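You operate a simulated robot arm through the tools that you are given. There is no shell and no other tool. Be economical: measure what you need, move in short steps, check, and stop when the job is done.

Carry out the task below with a simulated robot arm. There is one attempt and no reset: what you move stays moved.

JOB
Put two of the small blocks from the top of the microscope bench in the blue bin. Then press the blue machine mist button to switch it on. The order counts.

It is judged by the outcome, as a careful person would: the job done as asked, and still so three seconds after it is handed in. It fails if anything else is knocked over, pushed out of place, dropped, spilled or broken.

ROBOT AND FRAMES
A 7-joint arm with a fingered hand on a trunk, on a base that drives. Base frame: it is fixed to the floor where the robot stands at the start and does not move with it; the origin is under the middle of the robot, x ahead of it, y to its left, z up. Lengths are in m, angles in degrees, forces in N, time in s.
With the tool pointing down near the work surface it reaches from about 0.34 to 0.7 m from the robot's upright axis, wherever it stands. Its first joint turns from -69.0 to 172.0 degrees. Places, roughly: blue machine mist button [2.8, -4.9, 1.1]. Payload 3.4 kg.
Tool frame: the origin (TCP) lies between the finger pads and is the grasp point; the fingertips stand 0.025 m ahead of it; z points along the fingers, y is the line along which they close. The gripper opens to 0.088 m. The gripper's body begins 0.029 m behind the TCP. The gripper is a hand of 5 fingers: y runs from the thumb to the fingers, the wrist lies at [-0.013, -0.097, -0.162] in the tool frame.
Orientation is that of the tool frame in the base frame, as [roll, pitch, yaw] about the fixed x, y, z axes, in that order (R = Rz(yaw) Ry(pitch) Rx(roll)). With the fingers straight down and the wrist toward the robot, the tool's x, y and z point along [0, 1, 0], [1, 0, 0] and [0, 0, -1] of the base frame.

CONTROLS
- The arm moves only by the tool apply_moves. Its argument "targets" is a list of rows, each a list of 6 numbers: the shift along the tool's x, y, z in units of 300 mm (1.0 is 300 mm), then the turn, a rotation vector about the tool's x, y, z in units of 120 degrees (1.0 is 120 degrees). In form: [[tx, ty, tz, rx, ry, rz], ...]. A call has 1 to 10 rows; each row is the pose to reach, as a shift and turn from the pose commanded when the call began, along the tool's axes at that moment. A call with a number of a shift or a turn outside -1 to 1 is refused whole. Rows are played at 5 a second. More than 0.05 m and 8.6 degrees between two rows, and nothing of the call is played. A pose out of reach is approached as far as the arm can. The call stops where the force on the tool passes 40 N (or 10 N more than at its start, if that is more) or the arm is blocked; 0.2 s more then pass. In this call time passes only in rows, and 0.2 s behind the last. The reply holds the time, the measured pose of the TCP, the force on the tool along the base axes, the opening and the grip force, in the units named above and with some noise, with the torque about the TCP (base axes, N m) and any sound that the robot's microphone picked up, and new pictures: "show" is both (left out), scene, wrist or none.
- Cameras (640 x 400 px; columns grow to the right, rows downward): "scene" is now at [0.1178, 0.0508, 1.3092]; the picture's right is [0.60, -0.80, 0.00], its down [-0.52, -0.39, -0.76] and it looks along [0.61, 0.45, -0.65] (base axes); focal length 259 px, centre (320, 200). "wrist" rides on the gripper at [0.059, -0.079, -0.105] in the tool frame; the picture's right is [-0.73, 0.32, -0.61], its down [-0.62, -0.68, 0.38] and it looks along [-0.29, 0.66, 0.70] (tool axes); focal length 234 px, centre (320, 200).
- slide_trunk(by): slides the trunk up (or, below 0, down) by that many m; the arm and the scene camera ride with it, the base frame stays. It gives what a move gives, with no picture.
- steer(legs): drives the robot by 1 to 6 legs, each [ahead, left, turn to the left] in m, m and degrees, along the robot's own axes; the way and the turn of a leg run together, so that a leg with both is an arc; at most 1.5 m and 180 degrees a leg. The arm and the cameras ride along, it lands a little off, and it stops where it bumps. It gives what a move gives, and a new picture of the scene camera.
- move_fingers(index, middle, ring, little, thumb_bend, thumb_turn): sets how far each is bent, from 0 (flat) to 1 (curled in); at 0.3 the hand is open as for a grip, at 0.7 the pads meet at the TCP. One left out holds its place. A second passes; each finger stops where it meets its share of the squeeze, and holds until it gets a number again. It is the only way to open and close the hand. It gives what a move gives, with no picture; readings hold the bend of each and the force on index, middle, ring, little, thumb and palm. thumb_turn goes from beside the hand (0) to across from the fingers (1), as for a grip.
- pan_tilt(pan, tilt): turns the head with the scene camera to pan (to the left, within 86 degrees either way) and tilt (down, from -29 to 69), counted from straight ahead of the robot. It gives what a move gives, and a new picture of the scene camera.
- point_at(camera, pixels): for up to 12 pixels [column, row] of the newest picture of that camera ("zoom" is the newest enlarged one), the place [x, y, z] in the base frame of the surface seen there, good to about 0.002 m. The clock stands still meanwhile.
- enlarge(camera, box): a new picture of the part [left, top, right, bottom] of that camera's present view, enlarged. The clock stands still meanwhile.
- sign_off(): hands the job in; it is judged then, once.

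Go step by step. Measure first, check grasps and placings, and put right what went wrong. The budget is 110 turns and 260 pictures, counting those below and the enlarged ones. Unless the task says otherwise, let go and move clear before handing in, and close with one line.

The tools are called after "Emit:" by a JSON object that holds its "method" and its "body". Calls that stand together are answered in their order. apply_moves: Moves the arm, as the interface text tells. Its arguments: {"type":"object","properties":{"targets":{"type":"array"},"show":{"type":"string","enum":["both","scene","wrist","none"]}},"required":["targets"]} The other tools are called the same way: slide_trunk (by) slides the trunk up or down; move_fingers (index, middle, ring, little, thumb_bend, thumb_turn) moves the fingers one by one; steer (legs) drives the base; pan_tilt (pan, tilt) turns the head that bears the scene camera; point_at (camera, pixels) gives the place of the surface under pixels of a picture; enlarge (camera, box) takes an enlarged picture of a part of a camera's view; sign_off () hands the job in.

At the start:

```text
clock: 0.0
eef_pos: [0.3692, 0.1452, 1.0881]
orientation: [-180.0, 0.0, 89.9]
contact_force: [0.0, 0.5, -0.4]
torque: [0.02, -0.04, 0.04]
gripper_width: 0.0875
grip_force: 0.1
shape: jaw
bend: [0.3, 0.3, 0.3, 0.3, 0.3, 0.98]
finger forces: [0.0, 0.0, 0.1, 0.1, 0.1, 0.0]
trunk travel left (down, up): [-0.575, 0.365]
robot x, y, heading: [-0.0031, 0.0008, -0.3]
head pan, tilt: [36.6, 40.7]
```

scene: 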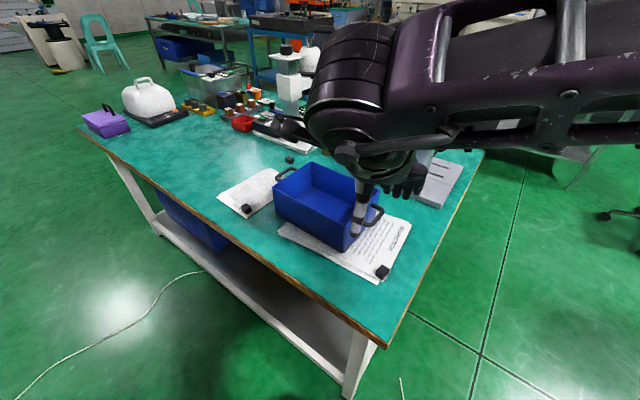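
wrist: 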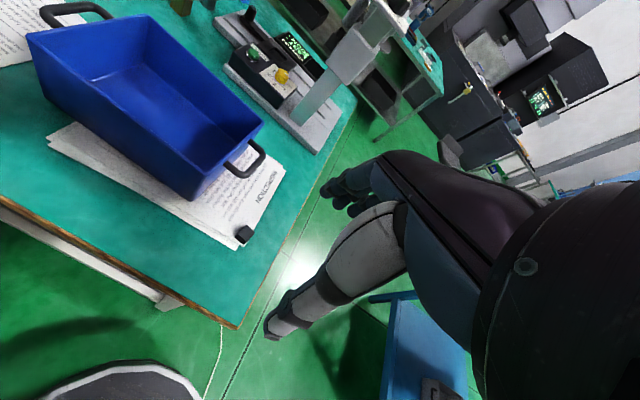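

The scene shows a bench with a blue bin near (325,200) and small dark blocks at (246,208), (289,160) and (383,271). I'll measure them and look closer.

Emit:
{"method": "point_at", "body": {"camera": "scene", "pixels": [[246, 208], [289, 159], [383, 270], [325, 190], [277, 180], [345, 250], [310, 163], [262, 200], [379, 205], [230, 150], [385, 330], [300, 225]]}}

Emit:
{"method": "enlarge", "body": {"camera": "scene", "box": [200, 130, 420, 290]}}

Emit:
{"method": "enlarge", "body": {"camera": "scene", "box": [80, 20, 340, 180]}}

```text
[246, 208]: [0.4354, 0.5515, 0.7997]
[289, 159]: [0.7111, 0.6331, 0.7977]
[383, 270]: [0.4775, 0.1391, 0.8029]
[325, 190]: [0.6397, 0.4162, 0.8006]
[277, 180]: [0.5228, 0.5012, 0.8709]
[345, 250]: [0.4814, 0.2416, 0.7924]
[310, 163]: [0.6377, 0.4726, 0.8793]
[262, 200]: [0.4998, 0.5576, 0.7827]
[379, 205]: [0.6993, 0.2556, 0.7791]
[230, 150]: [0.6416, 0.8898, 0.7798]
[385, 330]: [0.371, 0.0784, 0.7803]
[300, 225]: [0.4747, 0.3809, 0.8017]
```

```text
2.50 times, centred on (310, 210) of scene
```

zoom: 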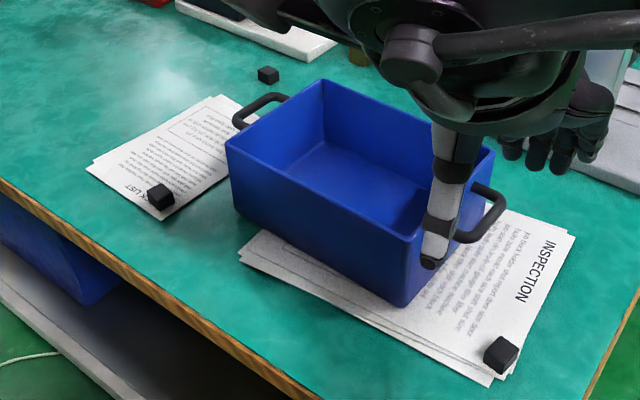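

```text
2.46 times, centred on (210, 100) of scene
```

zoom: 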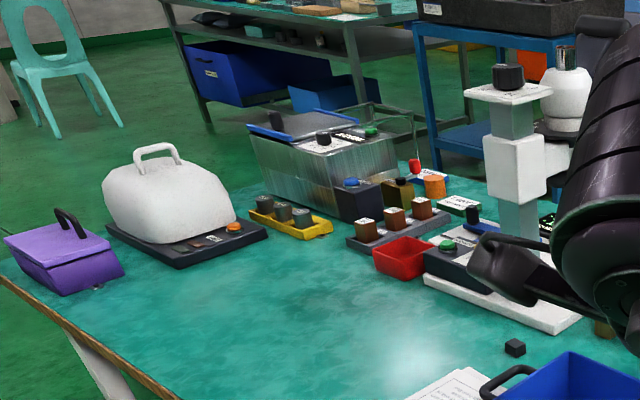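

Three black cubes lie on this bench, about 25 mm each by the look of it. I'll look around to confirm it's the microscope bench and see the way to the button.

Emit:
{"method": "pan_tilt", "body": {"pan": 10, "tilt": 20}}

Emit:
{"method": "pan_tilt", "body": {"pan": -60, "tilt": 15}}

Emit:
{"method": "pan_tilt", "body": {"pan": 70, "tilt": 20}}

```text
clock: 0.9
eef_pos: [0.3667, 0.1443, 1.0887]
orientation: [180.0, 0.0, 89.9]
contact_force: [0.0, -0.4, -0.3]
torque: [0.04, -0.01, 0.04]
gripper_width: 0.0875
grip_force: 0.0
shape: jaw
bend: [0.3, 0.3, 0.3, 0.3, 0.3, 0.98]
finger forces: [0.0, 0.0, 0.0, 0.0, 0.0, 0.0]
trunk travel left (down, up): [-0.575, 0.365]
robot x, y, heading: [0.0001, 0.0001, 0.0]
head pan, tilt: [10.0, 20.0]
```

scene: 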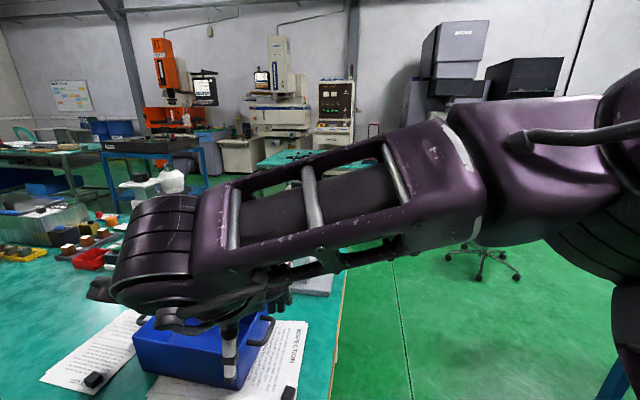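

```text
clock: 2.3
eef_pos: [0.3681, 0.1449, 1.0882]
orientation: [-180.0, 0.1, 90.0]
contact_force: [0.6, -0.9, 0.1]
torque: [0.0, -0.02, 0.01]
gripper_width: 0.0874
grip_force: 0.1
shape: jaw
bend: [0.3, 0.3, 0.3, 0.3, 0.3, 0.98]
finger forces: [0.0, 0.0, 0.0, 0.0, 0.0, 0.0]
trunk travel left (down, up): [-0.575, 0.365]
robot x, y, heading: [0.002, -0.0005, -0.1]
head pan, tilt: [-60.0, 15.0]
```

scene: 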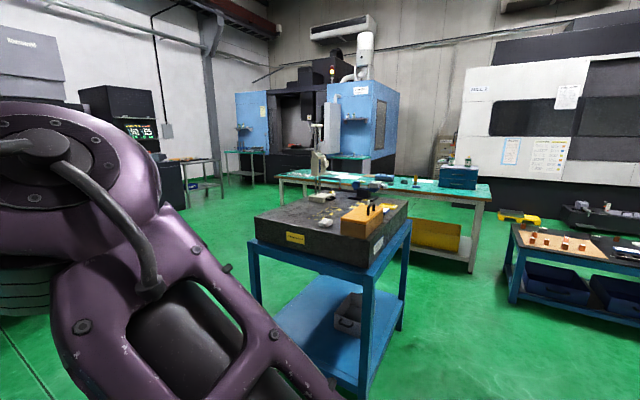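

```text
clock: 4.4
eef_pos: [0.3681, 0.1436, 1.0886]
orientation: [180.0, 0.0, 89.9]
contact_force: [-0.3, -0.2, 1.3]
torque: [0.06, 0.0, -0.01]
gripper_width: 0.0877
grip_force: 0.0
shape: jaw
bend: [0.3, 0.3, 0.3, 0.3, 0.3, 0.98]
finger forces: [0.0, 0.1, 0.1, 0.0, 0.1, 0.0]
trunk travel left (down, up): [-0.575, 0.365]
robot x, y, heading: [-0.0009, -0.0002, -0.2]
head pan, tilt: [70.0, 20.0]
```

scene: 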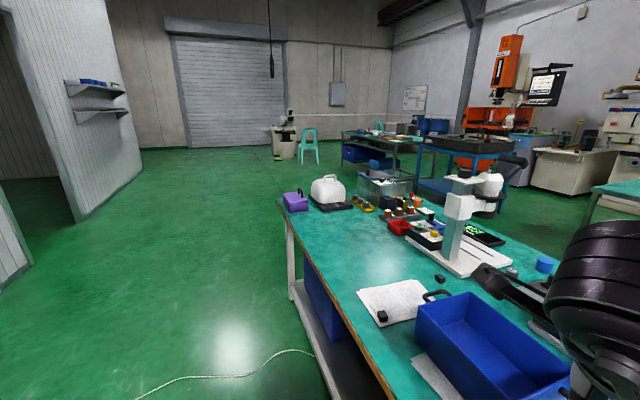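

The microscope stand (460,220) is on this bench, so the bench and bin are confirmed. The blue machine is seen at pan -60. Now looking down at the bench for exact geometry.

Emit:
{"method": "pan_tilt", "body": {"pan": 45, "tilt": 50}}

```text
clock: 5.4
eef_pos: [0.3673, 0.1443, 1.0889]
orientation: [-179.9, 0.1, 89.8]
contact_force: [0.4, -0.3, -0.1]
torque: [0.02, 0.0, -0.02]
gripper_width: 0.0875
grip_force: 0.1
shape: jaw
bend: [0.3, 0.3, 0.3, 0.3, 0.3, 0.98]
finger forces: [0.1, 0.0, 0.0, 0.0, 0.0, 0.1]
trunk travel left (down, up): [-0.575, 0.365]
robot x, y, heading: [0.0005, 0.0002, 0.2]
head pan, tilt: [45.0, 50.0]
```

scene: 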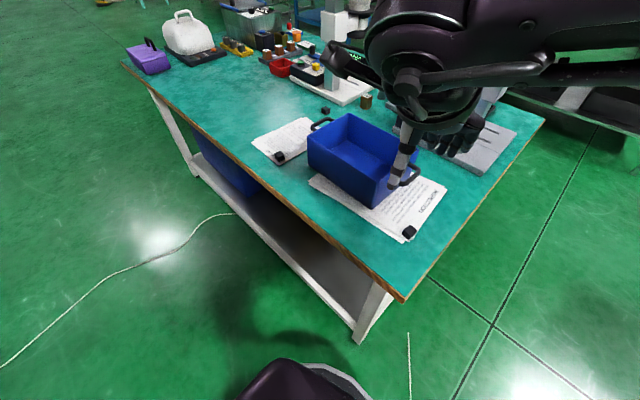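

Emit:
{"method": "point_at", "body": {"camera": "scene", "pixels": [[404, 297], [250, 180], [130, 68], [543, 118], [309, 135], [350, 115], [375, 203], [412, 178], [322, 123], [350, 160], [335, 125], [390, 188]]}}

Emit:
{"method": "enlarge", "body": {"camera": "scene", "box": [370, 190, 450, 240]}}

Emit:
{"method": "enlarge", "body": {"camera": "scene", "box": [250, 90, 410, 190]}}

```text
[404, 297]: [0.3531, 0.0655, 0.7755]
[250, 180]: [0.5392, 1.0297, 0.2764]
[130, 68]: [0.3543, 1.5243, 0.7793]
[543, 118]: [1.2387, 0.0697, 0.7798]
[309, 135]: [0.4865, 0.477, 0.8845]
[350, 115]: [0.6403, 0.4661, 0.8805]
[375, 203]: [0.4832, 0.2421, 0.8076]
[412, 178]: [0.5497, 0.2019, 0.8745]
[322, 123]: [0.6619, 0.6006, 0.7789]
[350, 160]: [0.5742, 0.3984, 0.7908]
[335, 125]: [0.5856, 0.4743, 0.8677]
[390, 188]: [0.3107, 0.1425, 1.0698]
```

```text
8.00 times, centred on (410, 215) of scene
```

zoom: 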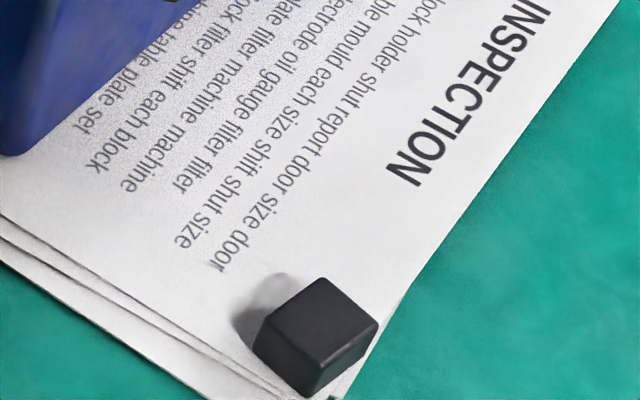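

```text
4.00 times, centred on (330, 140) of scene
```

zoom: 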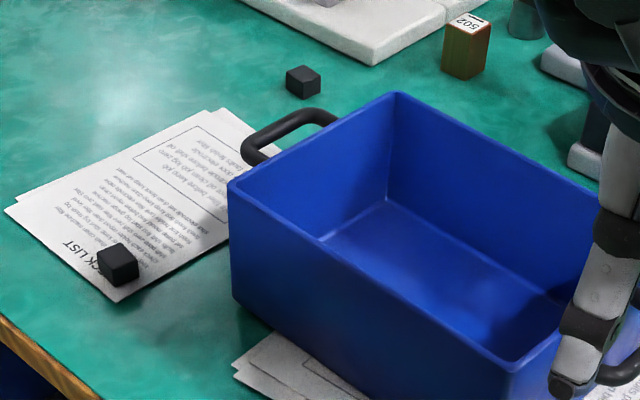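

Bin spans x 0.485–0.64, y 0.24–0.475, rim z 0.88; blocks A (0.478,0.139) and B (0.435,0.55). The bench edge is at x≈0.354, so I'll drive 0.3 m left to have all in easy reach.

Emit:
{"method": "steer", "body": {"legs": [[0, 0.3, 0]]}}

```text
clock: 7.4
eef_pos: [0.3678, 0.4467, 1.0887]
orientation: [180.0, -0.1, 89.9]
contact_force: [0.4, 0.0, -1.4]
torque: [0.03, -0.03, -0.02]
gripper_width: 0.0873
grip_force: 0.0
shape: jaw
bend: [0.3, 0.3, 0.3, 0.3, 0.3, 0.98]
finger forces: [0.0, 0.0, 0.1, 0.0, 0.1, 0.0]
trunk travel left (down, up): [-0.575, 0.365]
robot x, y, heading: [-0.0006, 0.3006, 0.1]
head pan, tilt: [45.0, 50.0]
```

scene: 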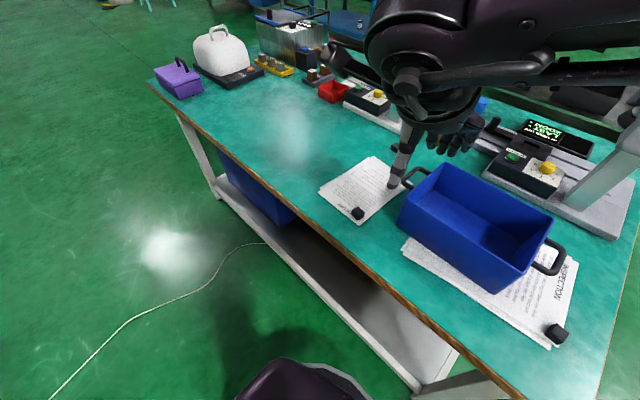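

Robot landed at y=0.30 and the view is clear of block B at (358,213) and block A (557,333). Zooming on both to get faces and orientation.

Emit:
{"method": "enlarge", "body": {"camera": "scene", "box": [334, 195, 382, 225]}}

Emit:
{"method": "point_at", "body": {"camera": "zoom", "pixels": [[320, 240], [255, 200], [320, 160], [380, 240], [320, 300], [200, 240], [420, 260], [340, 200]]}}

Emit:
{"method": "point_at", "body": {"camera": "scene", "pixels": [[358, 210], [557, 331], [402, 214], [405, 300], [405, 217]]}}

```text
13.33 times, centred on (358, 210) of scene
```

zoom: 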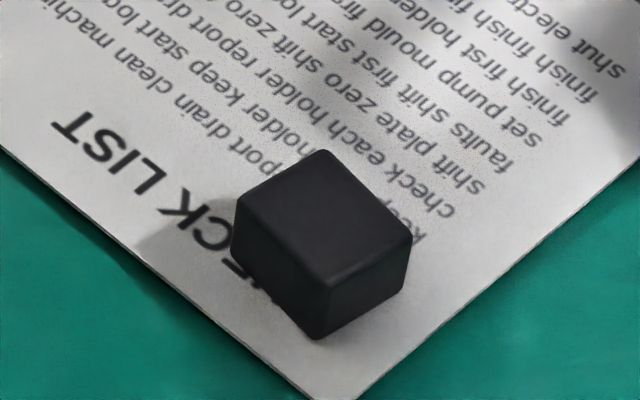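

```text
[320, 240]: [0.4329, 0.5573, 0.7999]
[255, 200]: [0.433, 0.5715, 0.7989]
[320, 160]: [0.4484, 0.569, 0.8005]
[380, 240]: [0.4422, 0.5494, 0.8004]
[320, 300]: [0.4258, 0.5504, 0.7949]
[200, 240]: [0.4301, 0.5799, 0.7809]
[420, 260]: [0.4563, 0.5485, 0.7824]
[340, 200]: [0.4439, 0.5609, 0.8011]
```

```text
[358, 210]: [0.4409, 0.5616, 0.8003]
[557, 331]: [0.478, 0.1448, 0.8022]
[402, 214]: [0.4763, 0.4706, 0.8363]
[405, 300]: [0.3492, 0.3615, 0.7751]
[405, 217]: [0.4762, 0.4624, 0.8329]
```

Block B's top is about 20 mm wide, centred near (0.439, 0.5605), top z 0.800, nearly axis-aligned (about -10°). Moving above it at z≈0.95.

Emit:
{"method": "apply_moves", "body": {"targets": [[0.08, 0.05, 0.09, 0, 0, 0], [0.16, 0.1, 0.18, 0, 0, 0], [0.24, 0.15, 0.27, 0, 0, 0], [0.32, 0.2, 0.36, 0, 0, 0], [0.38, 0.237, 0.463, 0, 0, 0]]}}

Emit:
{"method": "enlarge", "body": {"camera": "scene", "box": [300, 100, 460, 240]}}

```text
clock: 8.6
eef_pos: [0.4407, 0.5587, 0.948]
orientation: [-179.9, -0.3, 90.1]
contact_force: [0.2, -0.7, 0.5]
torque: [0.02, 0.01, -0.01]
gripper_width: 0.0877
grip_force: 0.0
shape: jaw
bend: [0.3, 0.3, 0.3, 0.3, 0.3, 0.98]
finger forces: [0.0, 0.0, 0.0, 0.1, 0.0, 0.0]
out of reach, approached as far as the arm can: row 5
trunk travel left (down, up): [-0.575, 0.365]
robot x, y, heading: [-0.0058, 0.3001, -0.0]
head pan, tilt: [45.0, 50.0]
```

scene: 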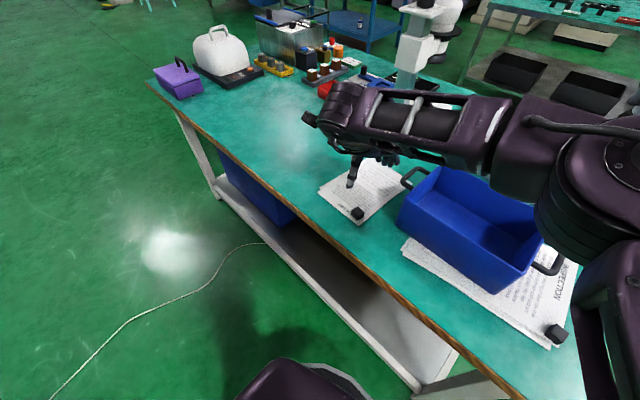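
wrist: 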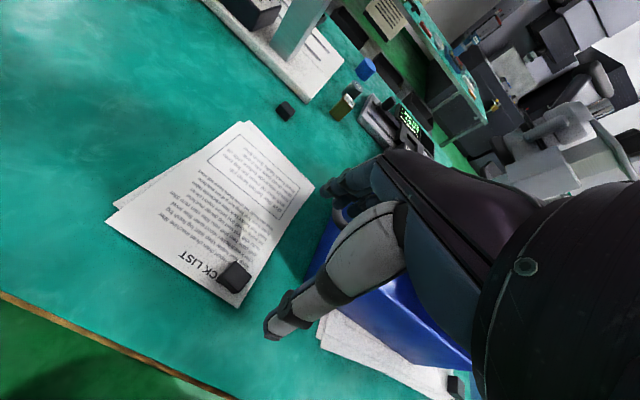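

```text
2.86 times, centred on (380, 170) of scene
```

zoom: 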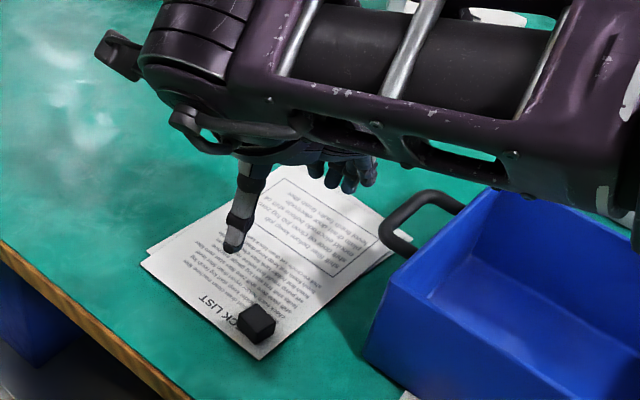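

The arm reached above B but the forearm passes over the bin and reach is limited at this angle. I'll drive another 0.25 m left so the forearm comes from the bench front, clear of the bin.

Emit:
{"method": "apply_moves", "body": {"targets": [[0, -0.05, -0.13, 0, 0, 0], [0, -0.1, -0.25, 0, 0, 0]], "show": "none"}}

Emit:
{"method": "steer", "body": {"legs": [[0, 0.27, 0]]}}

```text
clock: 9.2
eef_pos: [0.4087, 0.5541, 1.0261]
orientation: [-180.0, -0.2, 89.7]
contact_force: [1.0, 1.4, -0.1]
torque: [0.0, -0.01, -0.03]
gripper_width: 0.0877
grip_force: 0.2
shape: jaw
bend: [0.3, 0.3, 0.3, 0.3, 0.3, 0.98]
finger forces: [0.1, 0.0, 0.1, 0.1, 0.1, 0.1]
trunk travel left (down, up): [-0.575, 0.365]
robot x, y, heading: [-0.0022, 0.2992, -0.0]
head pan, tilt: [45.0, 50.0]
```

```text
clock: 11.2
eef_pos: [0.4107, 0.8292, 1.0281]
orientation: [-180.0, -0.1, 89.5]
contact_force: [0.6, -0.8, 0.4]
torque: [0.0, 0.01, 0.02]
gripper_width: 0.0879
grip_force: 0.0
shape: jaw
bend: [0.3, 0.3, 0.3, 0.3, 0.3, 0.98]
finger forces: [0.1, 0.0, 0.1, 0.0, 0.0, 0.0]
trunk travel left (down, up): [-0.575, 0.365]
robot x, y, heading: [0.0006, 0.575, -0.0]
head pan, tilt: [45.0, 50.0]
```

scene: 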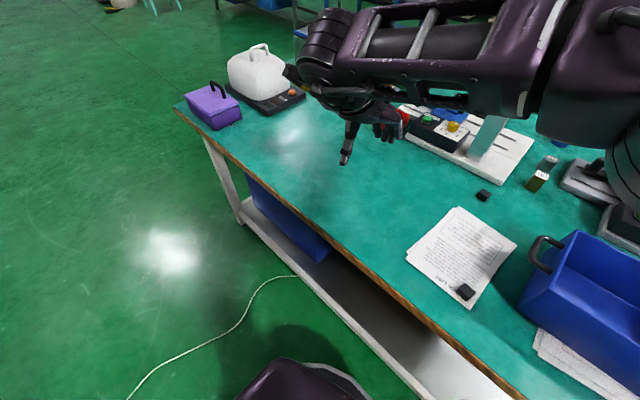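

Robot is now at y=0.575. I'll bring the hand back to over block B (465,291) with a ~10° twist to match the cube, and turn the head to watch.

Emit:
{"method": "apply_moves", "body": {"targets": [[-0.12, 0.01, 0, 0, 0, 0.01], [-0.25, 0.02, 0, 0, 0, 0.02], [-0.38, 0.03, 0, 0, 0, 0.03], [-0.51, 0.04, 0, 0, 0, 0.04], [-0.64, 0.05, 0.03, 0, 0, 0.05], [-0.77, 0.07, 0.1, 0, 0, 0.06], [-0.895, 0.095, 0.17, 0, 0, 0.075], [-0.895, 0.095, 0.25, 0, 0, 0.08]], "show": "none"}}

Emit:
{"method": "pan_tilt", "body": {"pan": 20, "tilt": 50}}

Emit:
{"method": "enlarge", "body": {"camera": "wrist", "box": [0, 0, 640, 400]}}

```text
clock: 13.0
eef_pos: [0.4395, 0.5588, 0.9521]
orientation: [180.0, -0.1, 79.9]
contact_force: [0.8, 1.0, 0.0]
torque: [-0.04, -0.01, 0.0]
gripper_width: 0.0878
grip_force: 0.0
shape: jaw
bend: [0.3, 0.3, 0.3, 0.3, 0.3, 0.98]
finger forces: [0.0, 0.0, 0.0, 0.0, 0.1, 0.0]
trunk travel left (down, up): [-0.575, 0.365]
robot x, y, heading: [-0.0011, 0.576, -0.3]
head pan, tilt: [45.0, 50.0]
```

```text
clock: 13.8
eef_pos: [0.441, 0.5571, 0.9537]
orientation: [180.0, -0.1, 79.9]
contact_force: [-0.5, 0.0, 0.3]
torque: [-0.01, 0.02, 0.0]
gripper_width: 0.0878
grip_force: 0.0
shape: jaw
bend: [0.3, 0.3, 0.3, 0.3, 0.3, 0.98]
finger forces: [0.0, 0.0, 0.0, 0.0, 0.0, 0.1]
trunk travel left (down, up): [-0.575, 0.365]
robot x, y, heading: [0.0001, 0.5787, -0.2]
head pan, tilt: [20.0, 50.0]
```

scene: 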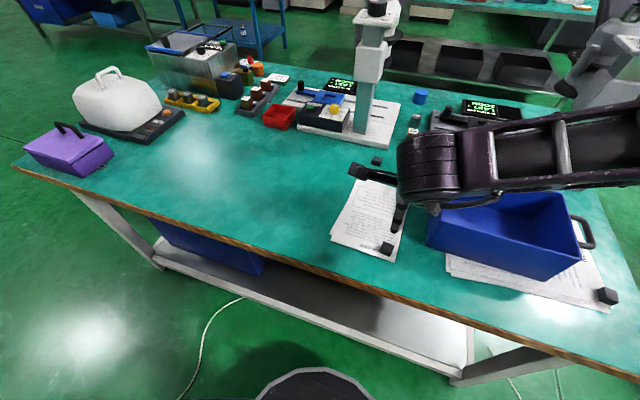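

```text
1.00 times, centred on (320, 200) of wrist (not enlarged: the box is as wide or as high as the picture)
```

zoom: 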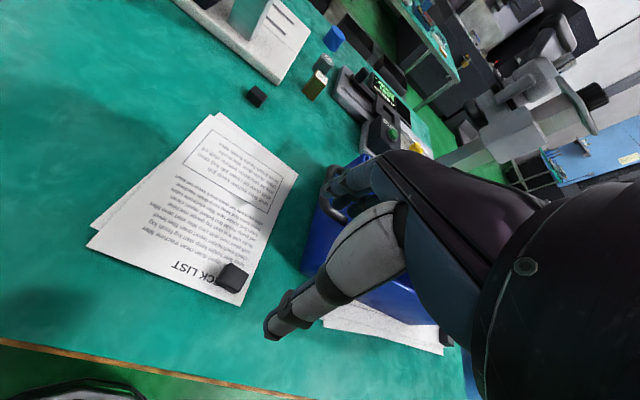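

The forearm still comes in from the right over the bin. Measuring its height to judge clearance.

Emit:
{"method": "point_at", "body": {"camera": "scene", "pixels": [[430, 180], [432, 200], [480, 195], [540, 190], [600, 182], [635, 178], [365, 170], [600, 130], [500, 200], [585, 222]]}}

Emit:
{"method": "pan_tilt", "body": {"pan": -30, "tilt": 30}}

```text
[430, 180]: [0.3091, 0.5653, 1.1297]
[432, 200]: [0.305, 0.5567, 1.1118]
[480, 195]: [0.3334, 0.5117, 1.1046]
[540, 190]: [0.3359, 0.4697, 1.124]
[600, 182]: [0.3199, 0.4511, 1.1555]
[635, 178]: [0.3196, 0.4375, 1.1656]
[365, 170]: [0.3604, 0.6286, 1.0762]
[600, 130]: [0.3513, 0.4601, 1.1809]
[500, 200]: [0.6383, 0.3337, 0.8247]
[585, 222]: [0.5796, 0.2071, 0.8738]
```

```text
clock: 15.0
eef_pos: [0.4392, 0.559, 0.9548]
orientation: [180.0, -0.1, 79.9]
contact_force: [0.0, -0.1, 0.7]
torque: [-0.04, -0.04, 0.0]
gripper_width: 0.0879
grip_force: 0.0
shape: jaw
bend: [0.3, 0.3, 0.3, 0.3, 0.3, 0.98]
finger forces: [0.0, 0.0, 0.0, 0.0, 0.0, 0.1]
trunk travel left (down, up): [-0.575, 0.365]
robot x, y, heading: [0.0018, 0.5746, -0.1]
head pan, tilt: [-30.0, 30.0]
```

scene: 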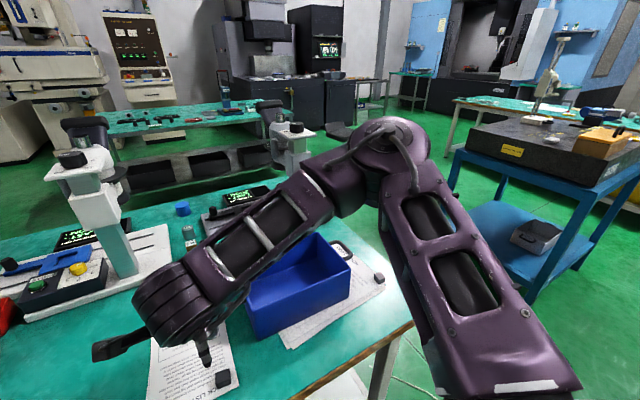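

The forearm lies at x≈0.33, in front of the bin, and rises towards the elbow, so lowering 0.14 m keeps it above the rim. Descending to z≈0.87 and checking.

Emit:
{"method": "pan_tilt", "body": {"pan": 0, "tilt": 50}}

Emit:
{"method": "apply_moves", "body": {"targets": [[0.0, 0, 0.12, 0, 0, 0], [0.005, 0, 0.27, 0, 0, 0]]}}

Emit:
{"method": "enlarge", "body": {"camera": "scene", "box": [180, 120, 420, 270]}}

```text
clock: 16.0
eef_pos: [0.4405, 0.5569, 0.9532]
orientation: [180.0, -0.2, 79.9]
contact_force: [0.5, 0.3, -0.4]
torque: [-0.02, -0.02, -0.03]
gripper_width: 0.0878
grip_force: 0.1
shape: jaw
bend: [0.3, 0.3, 0.3, 0.3, 0.3, 0.98]
finger forces: [0.0, 0.1, 0.0, 0.0, 0.1, 0.0]
trunk travel left (down, up): [-0.575, 0.365]
robot x, y, heading: [-0.0005, 0.5776, -0.2]
head pan, tilt: [0.0, 50.0]
```

scene: 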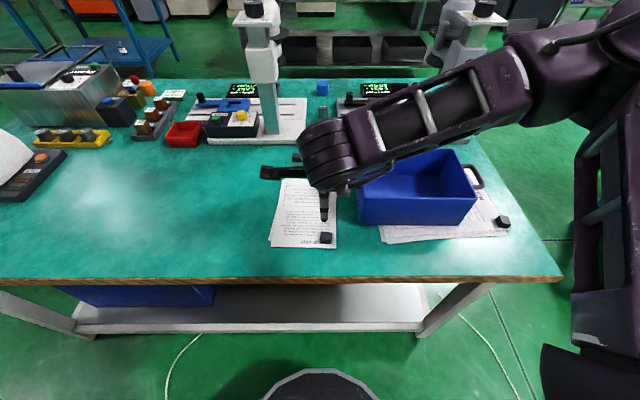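

```text
clock: 16.6
eef_pos: [0.4389, 0.5608, 0.8745]
orientation: [-179.9, -0.2, 80.0]
contact_force: [-0.6, -0.1, 0.0]
torque: [0.0, -0.02, -0.02]
gripper_width: 0.0877
grip_force: 0.1
shape: jaw
bend: [0.3, 0.3, 0.3, 0.3, 0.3, 0.98]
finger forces: [0.1, 0.0, 0.0, 0.0, 0.0, 0.0]
trunk travel left (down, up): [-0.575, 0.365]
robot x, y, heading: [-0.0004, 0.5792, 0.0]
head pan, tilt: [0.0, 50.0]
```

scene: 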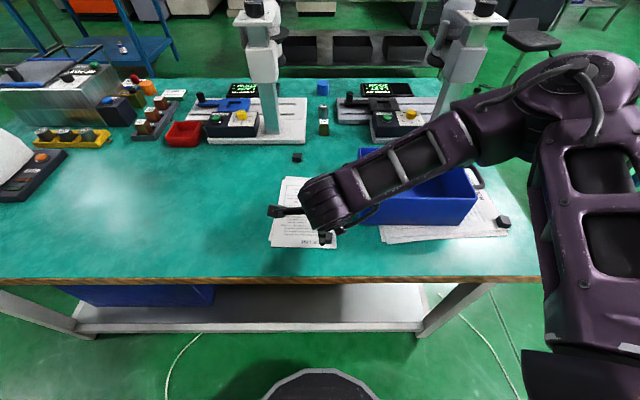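
wrist: 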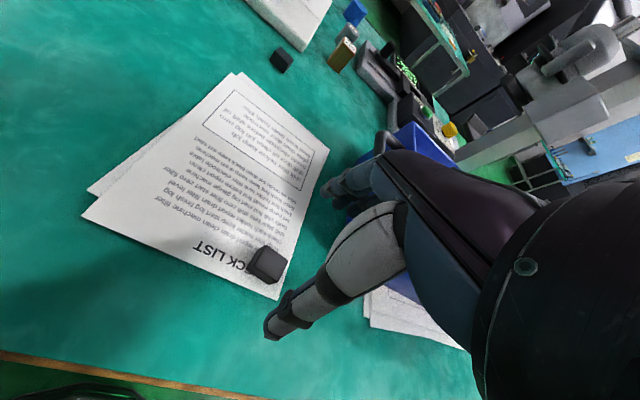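

```text
2.67 times, centred on (300, 195) of scene
```

zoom: 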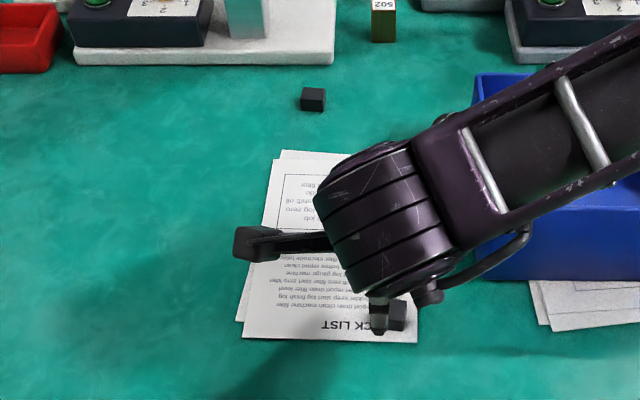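

The cube at (268,265) in the wrist view matches the point straight below the TCP (≈(268,263)). Checking the bin handle's position against the fingers.

Emit:
{"method": "point_at", "body": {"camera": "wrist", "pixels": [[382, 138], [378, 150], [392, 132], [350, 182], [330, 188], [366, 195], [275, 320], [268, 260], [345, 215]]}}

Emit:
{"method": "enlarge", "body": {"camera": "wrist", "box": [230, 110, 430, 350]}}

```text
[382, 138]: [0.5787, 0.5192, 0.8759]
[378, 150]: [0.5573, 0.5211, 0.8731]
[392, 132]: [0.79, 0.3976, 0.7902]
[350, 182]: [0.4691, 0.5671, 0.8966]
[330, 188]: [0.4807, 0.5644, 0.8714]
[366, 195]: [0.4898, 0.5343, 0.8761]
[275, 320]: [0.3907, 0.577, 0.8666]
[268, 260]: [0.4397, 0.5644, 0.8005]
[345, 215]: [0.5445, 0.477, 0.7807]
```

```text
1.67 times, centred on (330, 230) of wrist
```

zoom: 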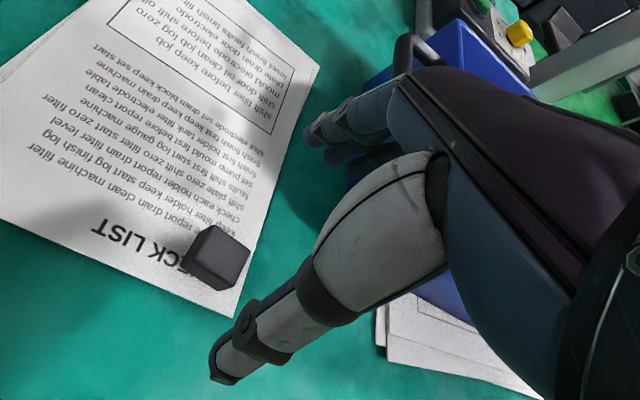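

Index is at y≈0.565 and the other fingers run toward the bin (corner ≈(0.485,0.475)). I'll tuck ring and little away and see.

Emit:
{"method": "move_fingers", "body": {"ring": 0.9, "little": 0.9}}

Emit:
{"method": "enlarge", "body": {"camera": "wrist", "box": [230, 110, 430, 350]}}

Emit:
{"method": "pan_tilt", "body": {"pan": 0, "tilt": 45}}

```text
clock: 17.6
eef_pos: [0.4395, 0.5622, 0.8739]
orientation: [180.0, -0.1, 79.8]
contact_force: [-0.2, 0.6, -0.3]
torque: [0.03, -0.02, -0.01]
gripper_width: 0.0844
grip_force: 0.0
shape: fingers
bend: [0.3, 0.3, 0.9, 0.9, 0.3, 0.98]
finger forces: [0.0, 0.0, 0.1, 0.1, 0.0, 0.0]
trunk travel left (down, up): [-0.575, 0.365]
robot x, y, heading: [0.0044, 0.5772, -0.1]
head pan, tilt: [0.0, 50.0]
```

```text
1.67 times, centred on (330, 230) of wrist
```

zoom: 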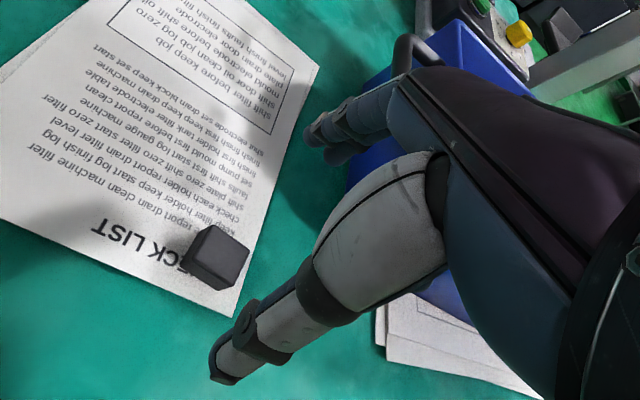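

```text
clock: 18.2
eef_pos: [0.4395, 0.5604, 0.876]
orientation: [-180.0, -0.1, 79.9]
contact_force: [-1.1, -0.5, -0.1]
torque: [0.01, -0.01, 0.01]
gripper_width: 0.0844
grip_force: 0.0
shape: fingers
bend: [0.3, 0.3, 0.9, 0.9, 0.3, 0.98]
finger forces: [0.0, 0.0, 0.1, 0.0, 0.0, 0.1]
trunk travel left (down, up): [-0.575, 0.365]
robot x, y, heading: [-0.0008, 0.572, -0.2]
head pan, tilt: [0.0, 45.0]
```

scene: 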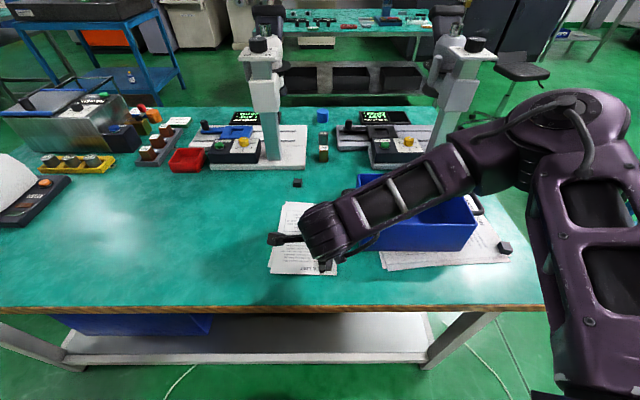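

Ring and little are tucked and the index/middle pair is clear. Descending to z≈0.811 (tips just above the table).

Emit:
{"method": "apply_moves", "body": {"targets": [[0, 0, 0.1, 0, 0, 0], [0, 0, 0.16, 0, 0, 0], [0, 0, 0.21, 0, 0, 0]]}}

Emit:
{"method": "enlarge", "body": {"camera": "wrist", "box": [230, 110, 430, 350]}}

```text
clock: 19.0
eef_pos: [0.4395, 0.5606, 0.8116]
orientation: [-180.0, 0.0, 79.9]
contact_force: [0.3, -0.2, -0.2]
torque: [0.03, -0.05, 0.02]
gripper_width: 0.0846
grip_force: 0.2
shape: fingers
bend: [0.3, 0.3, 0.9, 0.9, 0.3, 0.98]
finger forces: [0.1, 0.1, 0.0, 0.0, 0.0, 0.0]
trunk travel left (down, up): [-0.575, 0.365]
robot x, y, heading: [0.0006, 0.5766, -0.2]
head pan, tilt: [0.0, 45.0]
```

scene: 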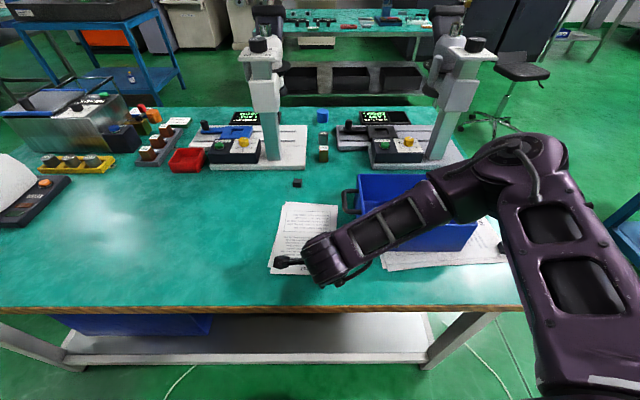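
wrist: 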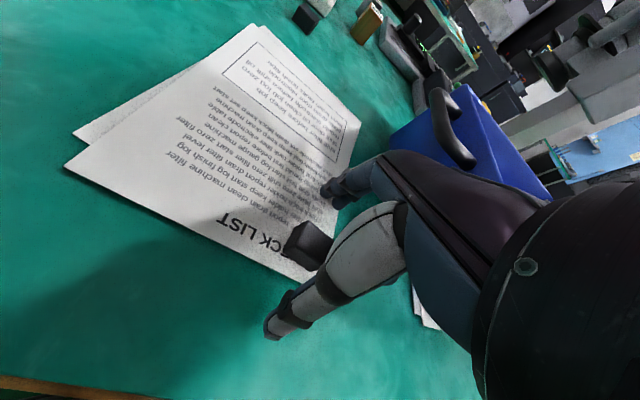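

```text
1.67 times, centred on (330, 230) of wrist
```

zoom: 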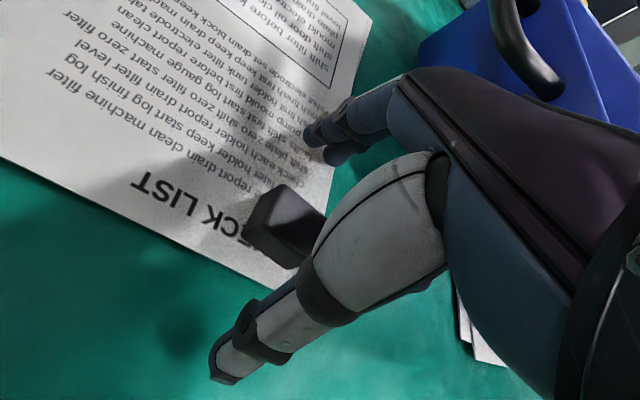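

No contact and the block sits between thumb and index. Closing index, middle and thumb.

Emit:
{"method": "move_fingers", "body": {"index": 0.72, "middle": 0.72, "thumb_bend": 0.72}}

Emit:
{"method": "enlarge", "body": {"camera": "wrist", "box": [230, 110, 430, 350]}}

```text
clock: 20.0
eef_pos: [0.4393, 0.5606, 0.8124]
orientation: [180.0, -0.2, 79.9]
contact_force: [0.7, -0.7, -0.3]
torque: [0.0, 0.0, -0.05]
gripper_width: 0.0147
grip_force: 9.1
shape: fingers
bend: [0.63, 0.67, 0.9, 0.9, 0.62, 0.96]
finger forces: [6.1, 3.4, 0.0, 0.0, 9.4, 0.0]
trunk travel left (down, up): [-0.575, 0.365]
robot x, y, heading: [0.0008, 0.572, -0.3]
head pan, tilt: [0.0, 45.0]
```

```text
1.67 times, centred on (330, 230) of wrist
```

zoom: 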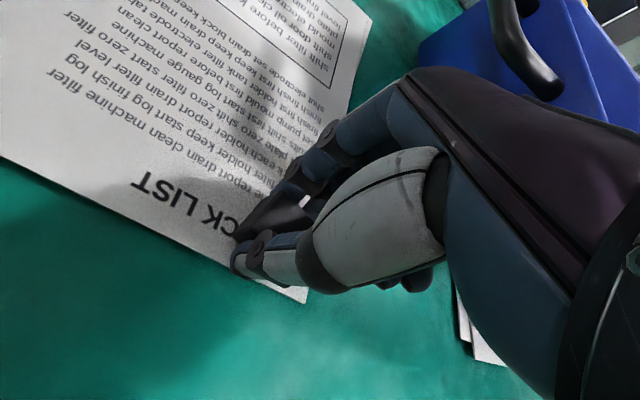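

Block is gripped (index 6 N, middle 3 N, thumb 9 N). Lifting slowly straight up to z≈1.0.

Emit:
{"method": "apply_moves", "body": {"targets": [[0, 0, -0.06, 0, 0, 0], [0, 0, -0.14, 0, 0, 0], [0, 0, -0.26, 0, 0, 0], [0, 0, -0.4, 0, 0, 0], [0, 0, -0.54, 0, 0, 0], [0, 0, -0.65, 0, 0, 0]]}}

```text
clock: 21.4
eef_pos: [0.4384, 0.5633, 1.0045]
orientation: [180.0, -0.1, 79.9]
contact_force: [-0.5, 0.3, -1.0]
torque: [0.02, 0.0, -0.01]
gripper_width: 0.0147
grip_force: 9.5
shape: fingers
bend: [0.63, 0.67, 0.9, 0.9, 0.62, 0.95]
finger forces: [5.9, 3.5, 0.0, 0.0, 9.5, 0.0]
trunk travel left (down, up): [-0.575, 0.365]
robot x, y, heading: [0.0009, 0.577, -0.3]
head pan, tilt: [0.0, 45.0]
```

scene: 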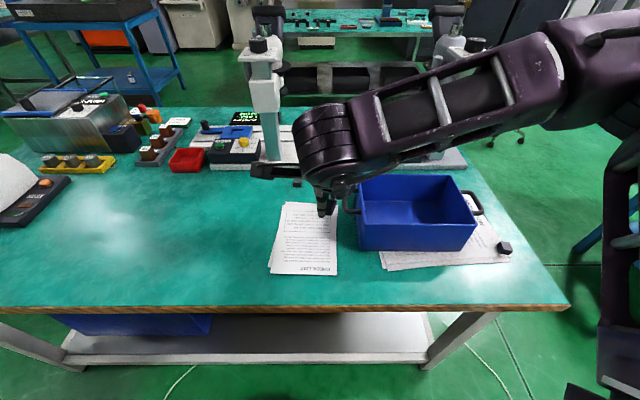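
wrist: 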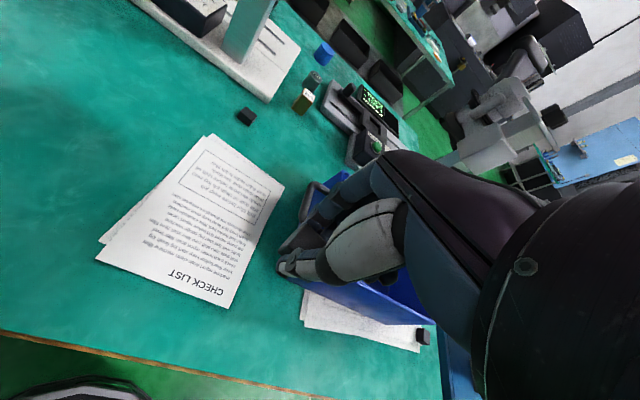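

The block is lifted and the paper (283,238) is undisturbed. Moving at height to over the bin at about (0.56, 0.39).

Emit:
{"method": "apply_moves", "body": {"targets": [[-0.08, 0.08, 0, 0, 0, 0], [-0.17, 0.17, 0, 0, 0, 0], [-0.26, 0.26, 0, 0, 0, 0], [-0.35, 0.35, 0, 0, 0, 0], [-0.43, 0.43, 0, 0, 0, 0], [-0.497, 0.5, 0, 0, 0, 0]]}}

```text
clock: 22.8
eef_pos: [0.5611, 0.3888, 1.0047]
orientation: [179.9, -0.2, 80.0]
contact_force: [0.1, -0.1, -0.2]
torque: [0.0, -0.02, 0.01]
gripper_width: 0.0152
grip_force: 9.0
shape: fingers
bend: [0.63, 0.67, 0.9, 0.9, 0.62, 0.95]
finger forces: [5.9, 3.4, 0.0, 0.0, 9.5, 0.0]
trunk travel left (down, up): [-0.575, 0.365]
robot x, y, heading: [-0.0016, 0.579, -0.3]
head pan, tilt: [0.0, 45.0]
```

scene: 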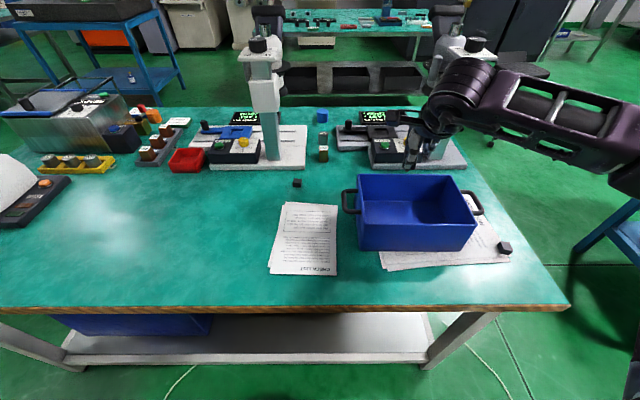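
wrist: 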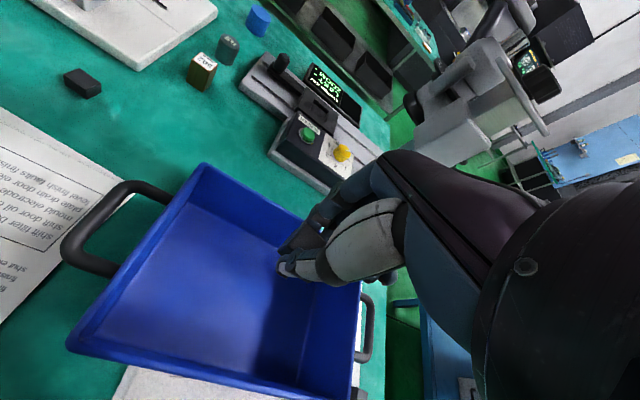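

The point below the TCP falls well inside the bin floor (~(222,282) in wrist view). Checking floor height and forearm/microscope distance.

Emit:
{"method": "point_at", "body": {"camera": "wrist", "pixels": [[222, 282], [190, 240], [250, 330], [203, 165], [68, 348], [355, 290], [330, 155]]}}

Emit:
{"method": "point_at", "body": {"camera": "scene", "pixels": [[470, 120], [560, 155], [620, 165], [440, 150], [450, 70], [410, 150]]}}

```text
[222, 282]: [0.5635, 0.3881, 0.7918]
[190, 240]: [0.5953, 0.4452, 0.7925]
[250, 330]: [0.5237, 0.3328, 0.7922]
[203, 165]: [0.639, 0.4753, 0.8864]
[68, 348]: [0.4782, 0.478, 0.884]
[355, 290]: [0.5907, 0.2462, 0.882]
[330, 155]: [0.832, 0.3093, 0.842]
```

```text
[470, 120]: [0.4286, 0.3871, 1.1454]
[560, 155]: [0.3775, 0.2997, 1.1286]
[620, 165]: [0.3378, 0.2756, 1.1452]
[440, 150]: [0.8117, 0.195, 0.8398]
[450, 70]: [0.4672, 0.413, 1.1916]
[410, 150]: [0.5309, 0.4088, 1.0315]
```

Bin floor z=0.792, rim 0.885. Lowering the block into the bin to TCP z≈0.84.

Emit:
{"method": "apply_moves", "body": {"targets": [[0, 0.01, 0.14, 0, 0, 0], [0, 0.015, 0.28, 0, 0, 0], [0, 0.015, 0.4, 0, 0, 0], [0, 0.015, 0.48, 0, 0, 0], [0, 0.015, 0.54, 0, 0, 0]]}}

```text
clock: 24.0
eef_pos: [0.5654, 0.387, 0.8393]
orientation: [180.0, -0.1, 79.9]
contact_force: [-0.6, -0.1, 0.0]
torque: [-0.02, 0.02, -0.03]
gripper_width: 0.0148
grip_force: 9.5
shape: fingers
bend: [0.63, 0.67, 0.9, 0.9, 0.62, 0.95]
finger forces: [6.0, 3.5, 0.0, 0.0, 9.5, 0.1]
trunk travel left (down, up): [-0.575, 0.365]
robot x, y, heading: [0.0021, 0.5785, -0.3]
head pan, tilt: [0.0, 45.0]
```

scene: 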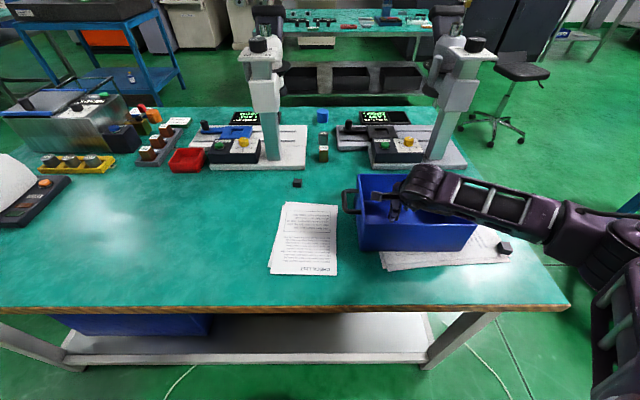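
wrist: 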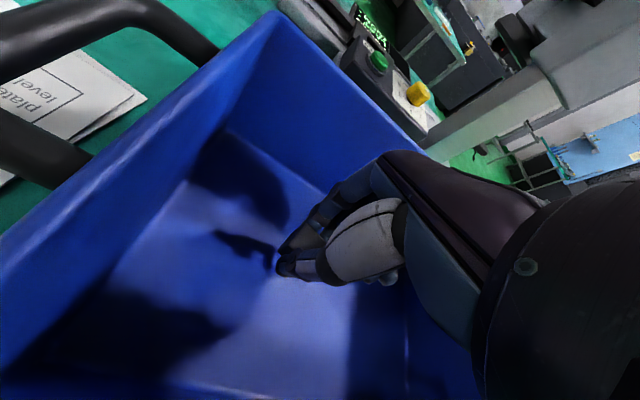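

The hand is inside the bin with no contact. Releasing with a partial opening.

Emit:
{"method": "move_fingers", "body": {"index": 0.45, "middle": 0.45, "thumb_bend": 0.45}}

Emit:
{"method": "apply_moves", "body": {"targets": [[0, 0, -0.1, 0, 0, 0], [0, 0, -0.24, 0, 0, 0], [0, 0, -0.4, 0, 0, 0], [0, 0, -0.55, 0, 0, 0], [0, 0, -0.65, 0, 0, 0]]}}

```text
clock: 25.0
eef_pos: [0.566, 0.3875, 0.8399]
orientation: [-180.0, -0.3, 79.9]
contact_force: [1.2, 0.6, -0.7]
torque: [0.0, 0.02, 0.04]
gripper_width: 0.0522
grip_force: 0.2
shape: fingers
bend: [0.45, 0.45, 0.9, 0.9, 0.45, 0.97]
finger forces: [0.0, 0.0, 0.0, 0.0, 0.1, 0.0]
trunk travel left (down, up): [-0.575, 0.365]
robot x, y, heading: [-0.0012, 0.5783, -0.2]
head pan, tilt: [0.0, 45.0]
```

```text
clock: 26.2
eef_pos: [0.564, 0.3897, 1.0368]
orientation: [-179.9, -0.3, 79.9]
contact_force: [0.6, 0.2, 0.1]
torque: [0.0, 0.01, -0.03]
gripper_width: 0.0523
grip_force: 0.1
shape: fingers
bend: [0.45, 0.45, 0.9, 0.9, 0.45, 0.97]
finger forces: [0.1, 0.0, 0.0, 0.1, 0.0, 0.1]
trunk travel left (down, up): [-0.575, 0.365]
robot x, y, heading: [0.003, 0.5772, -0.1]
head pan, tilt: [0.0, 45.0]
```

scene: 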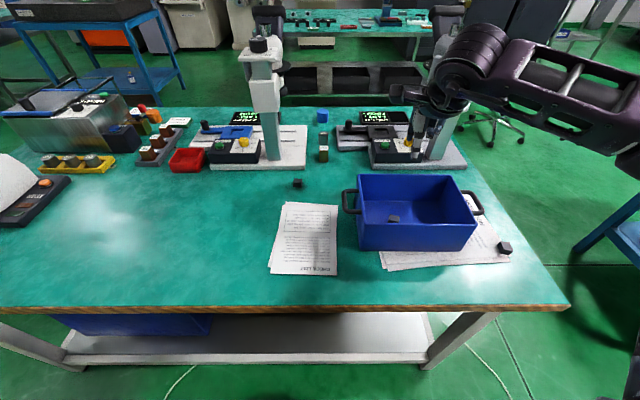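
wrist: 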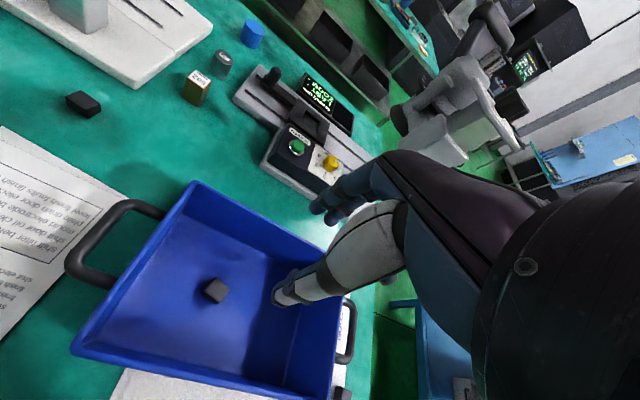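

Block 1 lies in the bin at (392,218) scene / (215,290) wrist. For the second I'll take block A at (504,248); driving 0.3 m right first.

Emit:
{"method": "steer", "body": {"legs": [[0, -0.3, 0]]}}

Emit:
{"method": "enlarge", "body": {"camera": "scene", "box": [280, 140, 520, 290]}}

```text
clock: 28.3
eef_pos: [0.5625, 0.0835, 1.0366]
orientation: [-179.9, -0.2, 79.6]
contact_force: [-0.8, -0.2, -0.2]
torque: [-0.03, -0.02, 0.04]
gripper_width: 0.0523
grip_force: 0.1
shape: fingers
bend: [0.45, 0.45, 0.9, 0.9, 0.45, 0.97]
finger forces: [0.1, 0.0, 0.0, 0.1, 0.0, 0.0]
trunk travel left (down, up): [-0.575, 0.365]
robot x, y, heading: [-0.0034, 0.2708, -0.3]
head pan, tilt: [0.0, 45.0]
```

scene: 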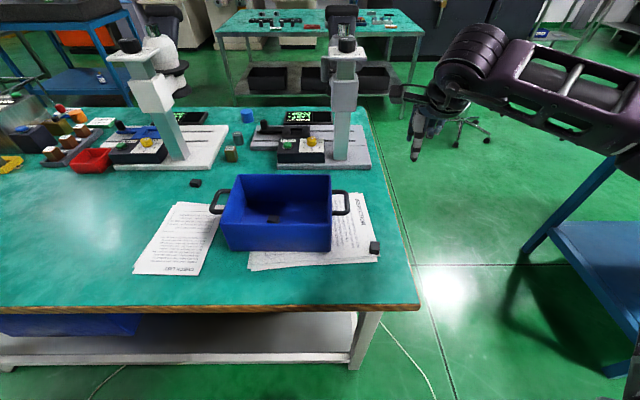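

```text
2.67 times, centred on (400, 215) of scene
```

zoom: 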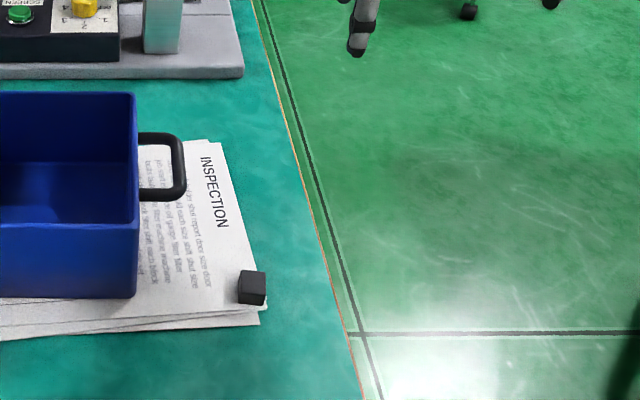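

Emit:
{"method": "enlarge", "body": {"camera": "scene", "box": [351, 232, 399, 262]}}

Emit:
{"method": "point_at", "body": {"camera": "zoom", "pixels": [[270, 140], [380, 140], [260, 205], [370, 205], [320, 170], [320, 250], [180, 200], [220, 300], [265, 160], [390, 200]]}}

Emit:
{"method": "point_at", "body": {"camera": "scene", "pixels": [[348, 202], [346, 194], [346, 211], [333, 225], [273, 218]]}}

```text
13.33 times, centred on (375, 247) of scene
```

zoom: 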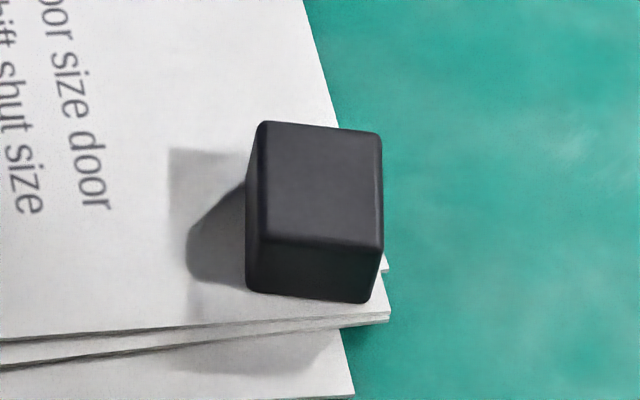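

```text
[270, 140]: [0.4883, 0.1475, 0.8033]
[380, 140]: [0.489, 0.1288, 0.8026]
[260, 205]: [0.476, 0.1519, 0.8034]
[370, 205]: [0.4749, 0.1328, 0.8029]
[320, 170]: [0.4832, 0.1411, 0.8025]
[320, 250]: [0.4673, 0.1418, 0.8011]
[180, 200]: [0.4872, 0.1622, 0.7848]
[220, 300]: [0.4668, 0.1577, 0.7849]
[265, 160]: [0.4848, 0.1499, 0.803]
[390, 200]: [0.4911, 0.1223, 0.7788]
```

```text
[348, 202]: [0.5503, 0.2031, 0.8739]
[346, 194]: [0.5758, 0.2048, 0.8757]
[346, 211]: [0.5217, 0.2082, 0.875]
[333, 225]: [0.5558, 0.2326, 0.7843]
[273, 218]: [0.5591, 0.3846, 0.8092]
```

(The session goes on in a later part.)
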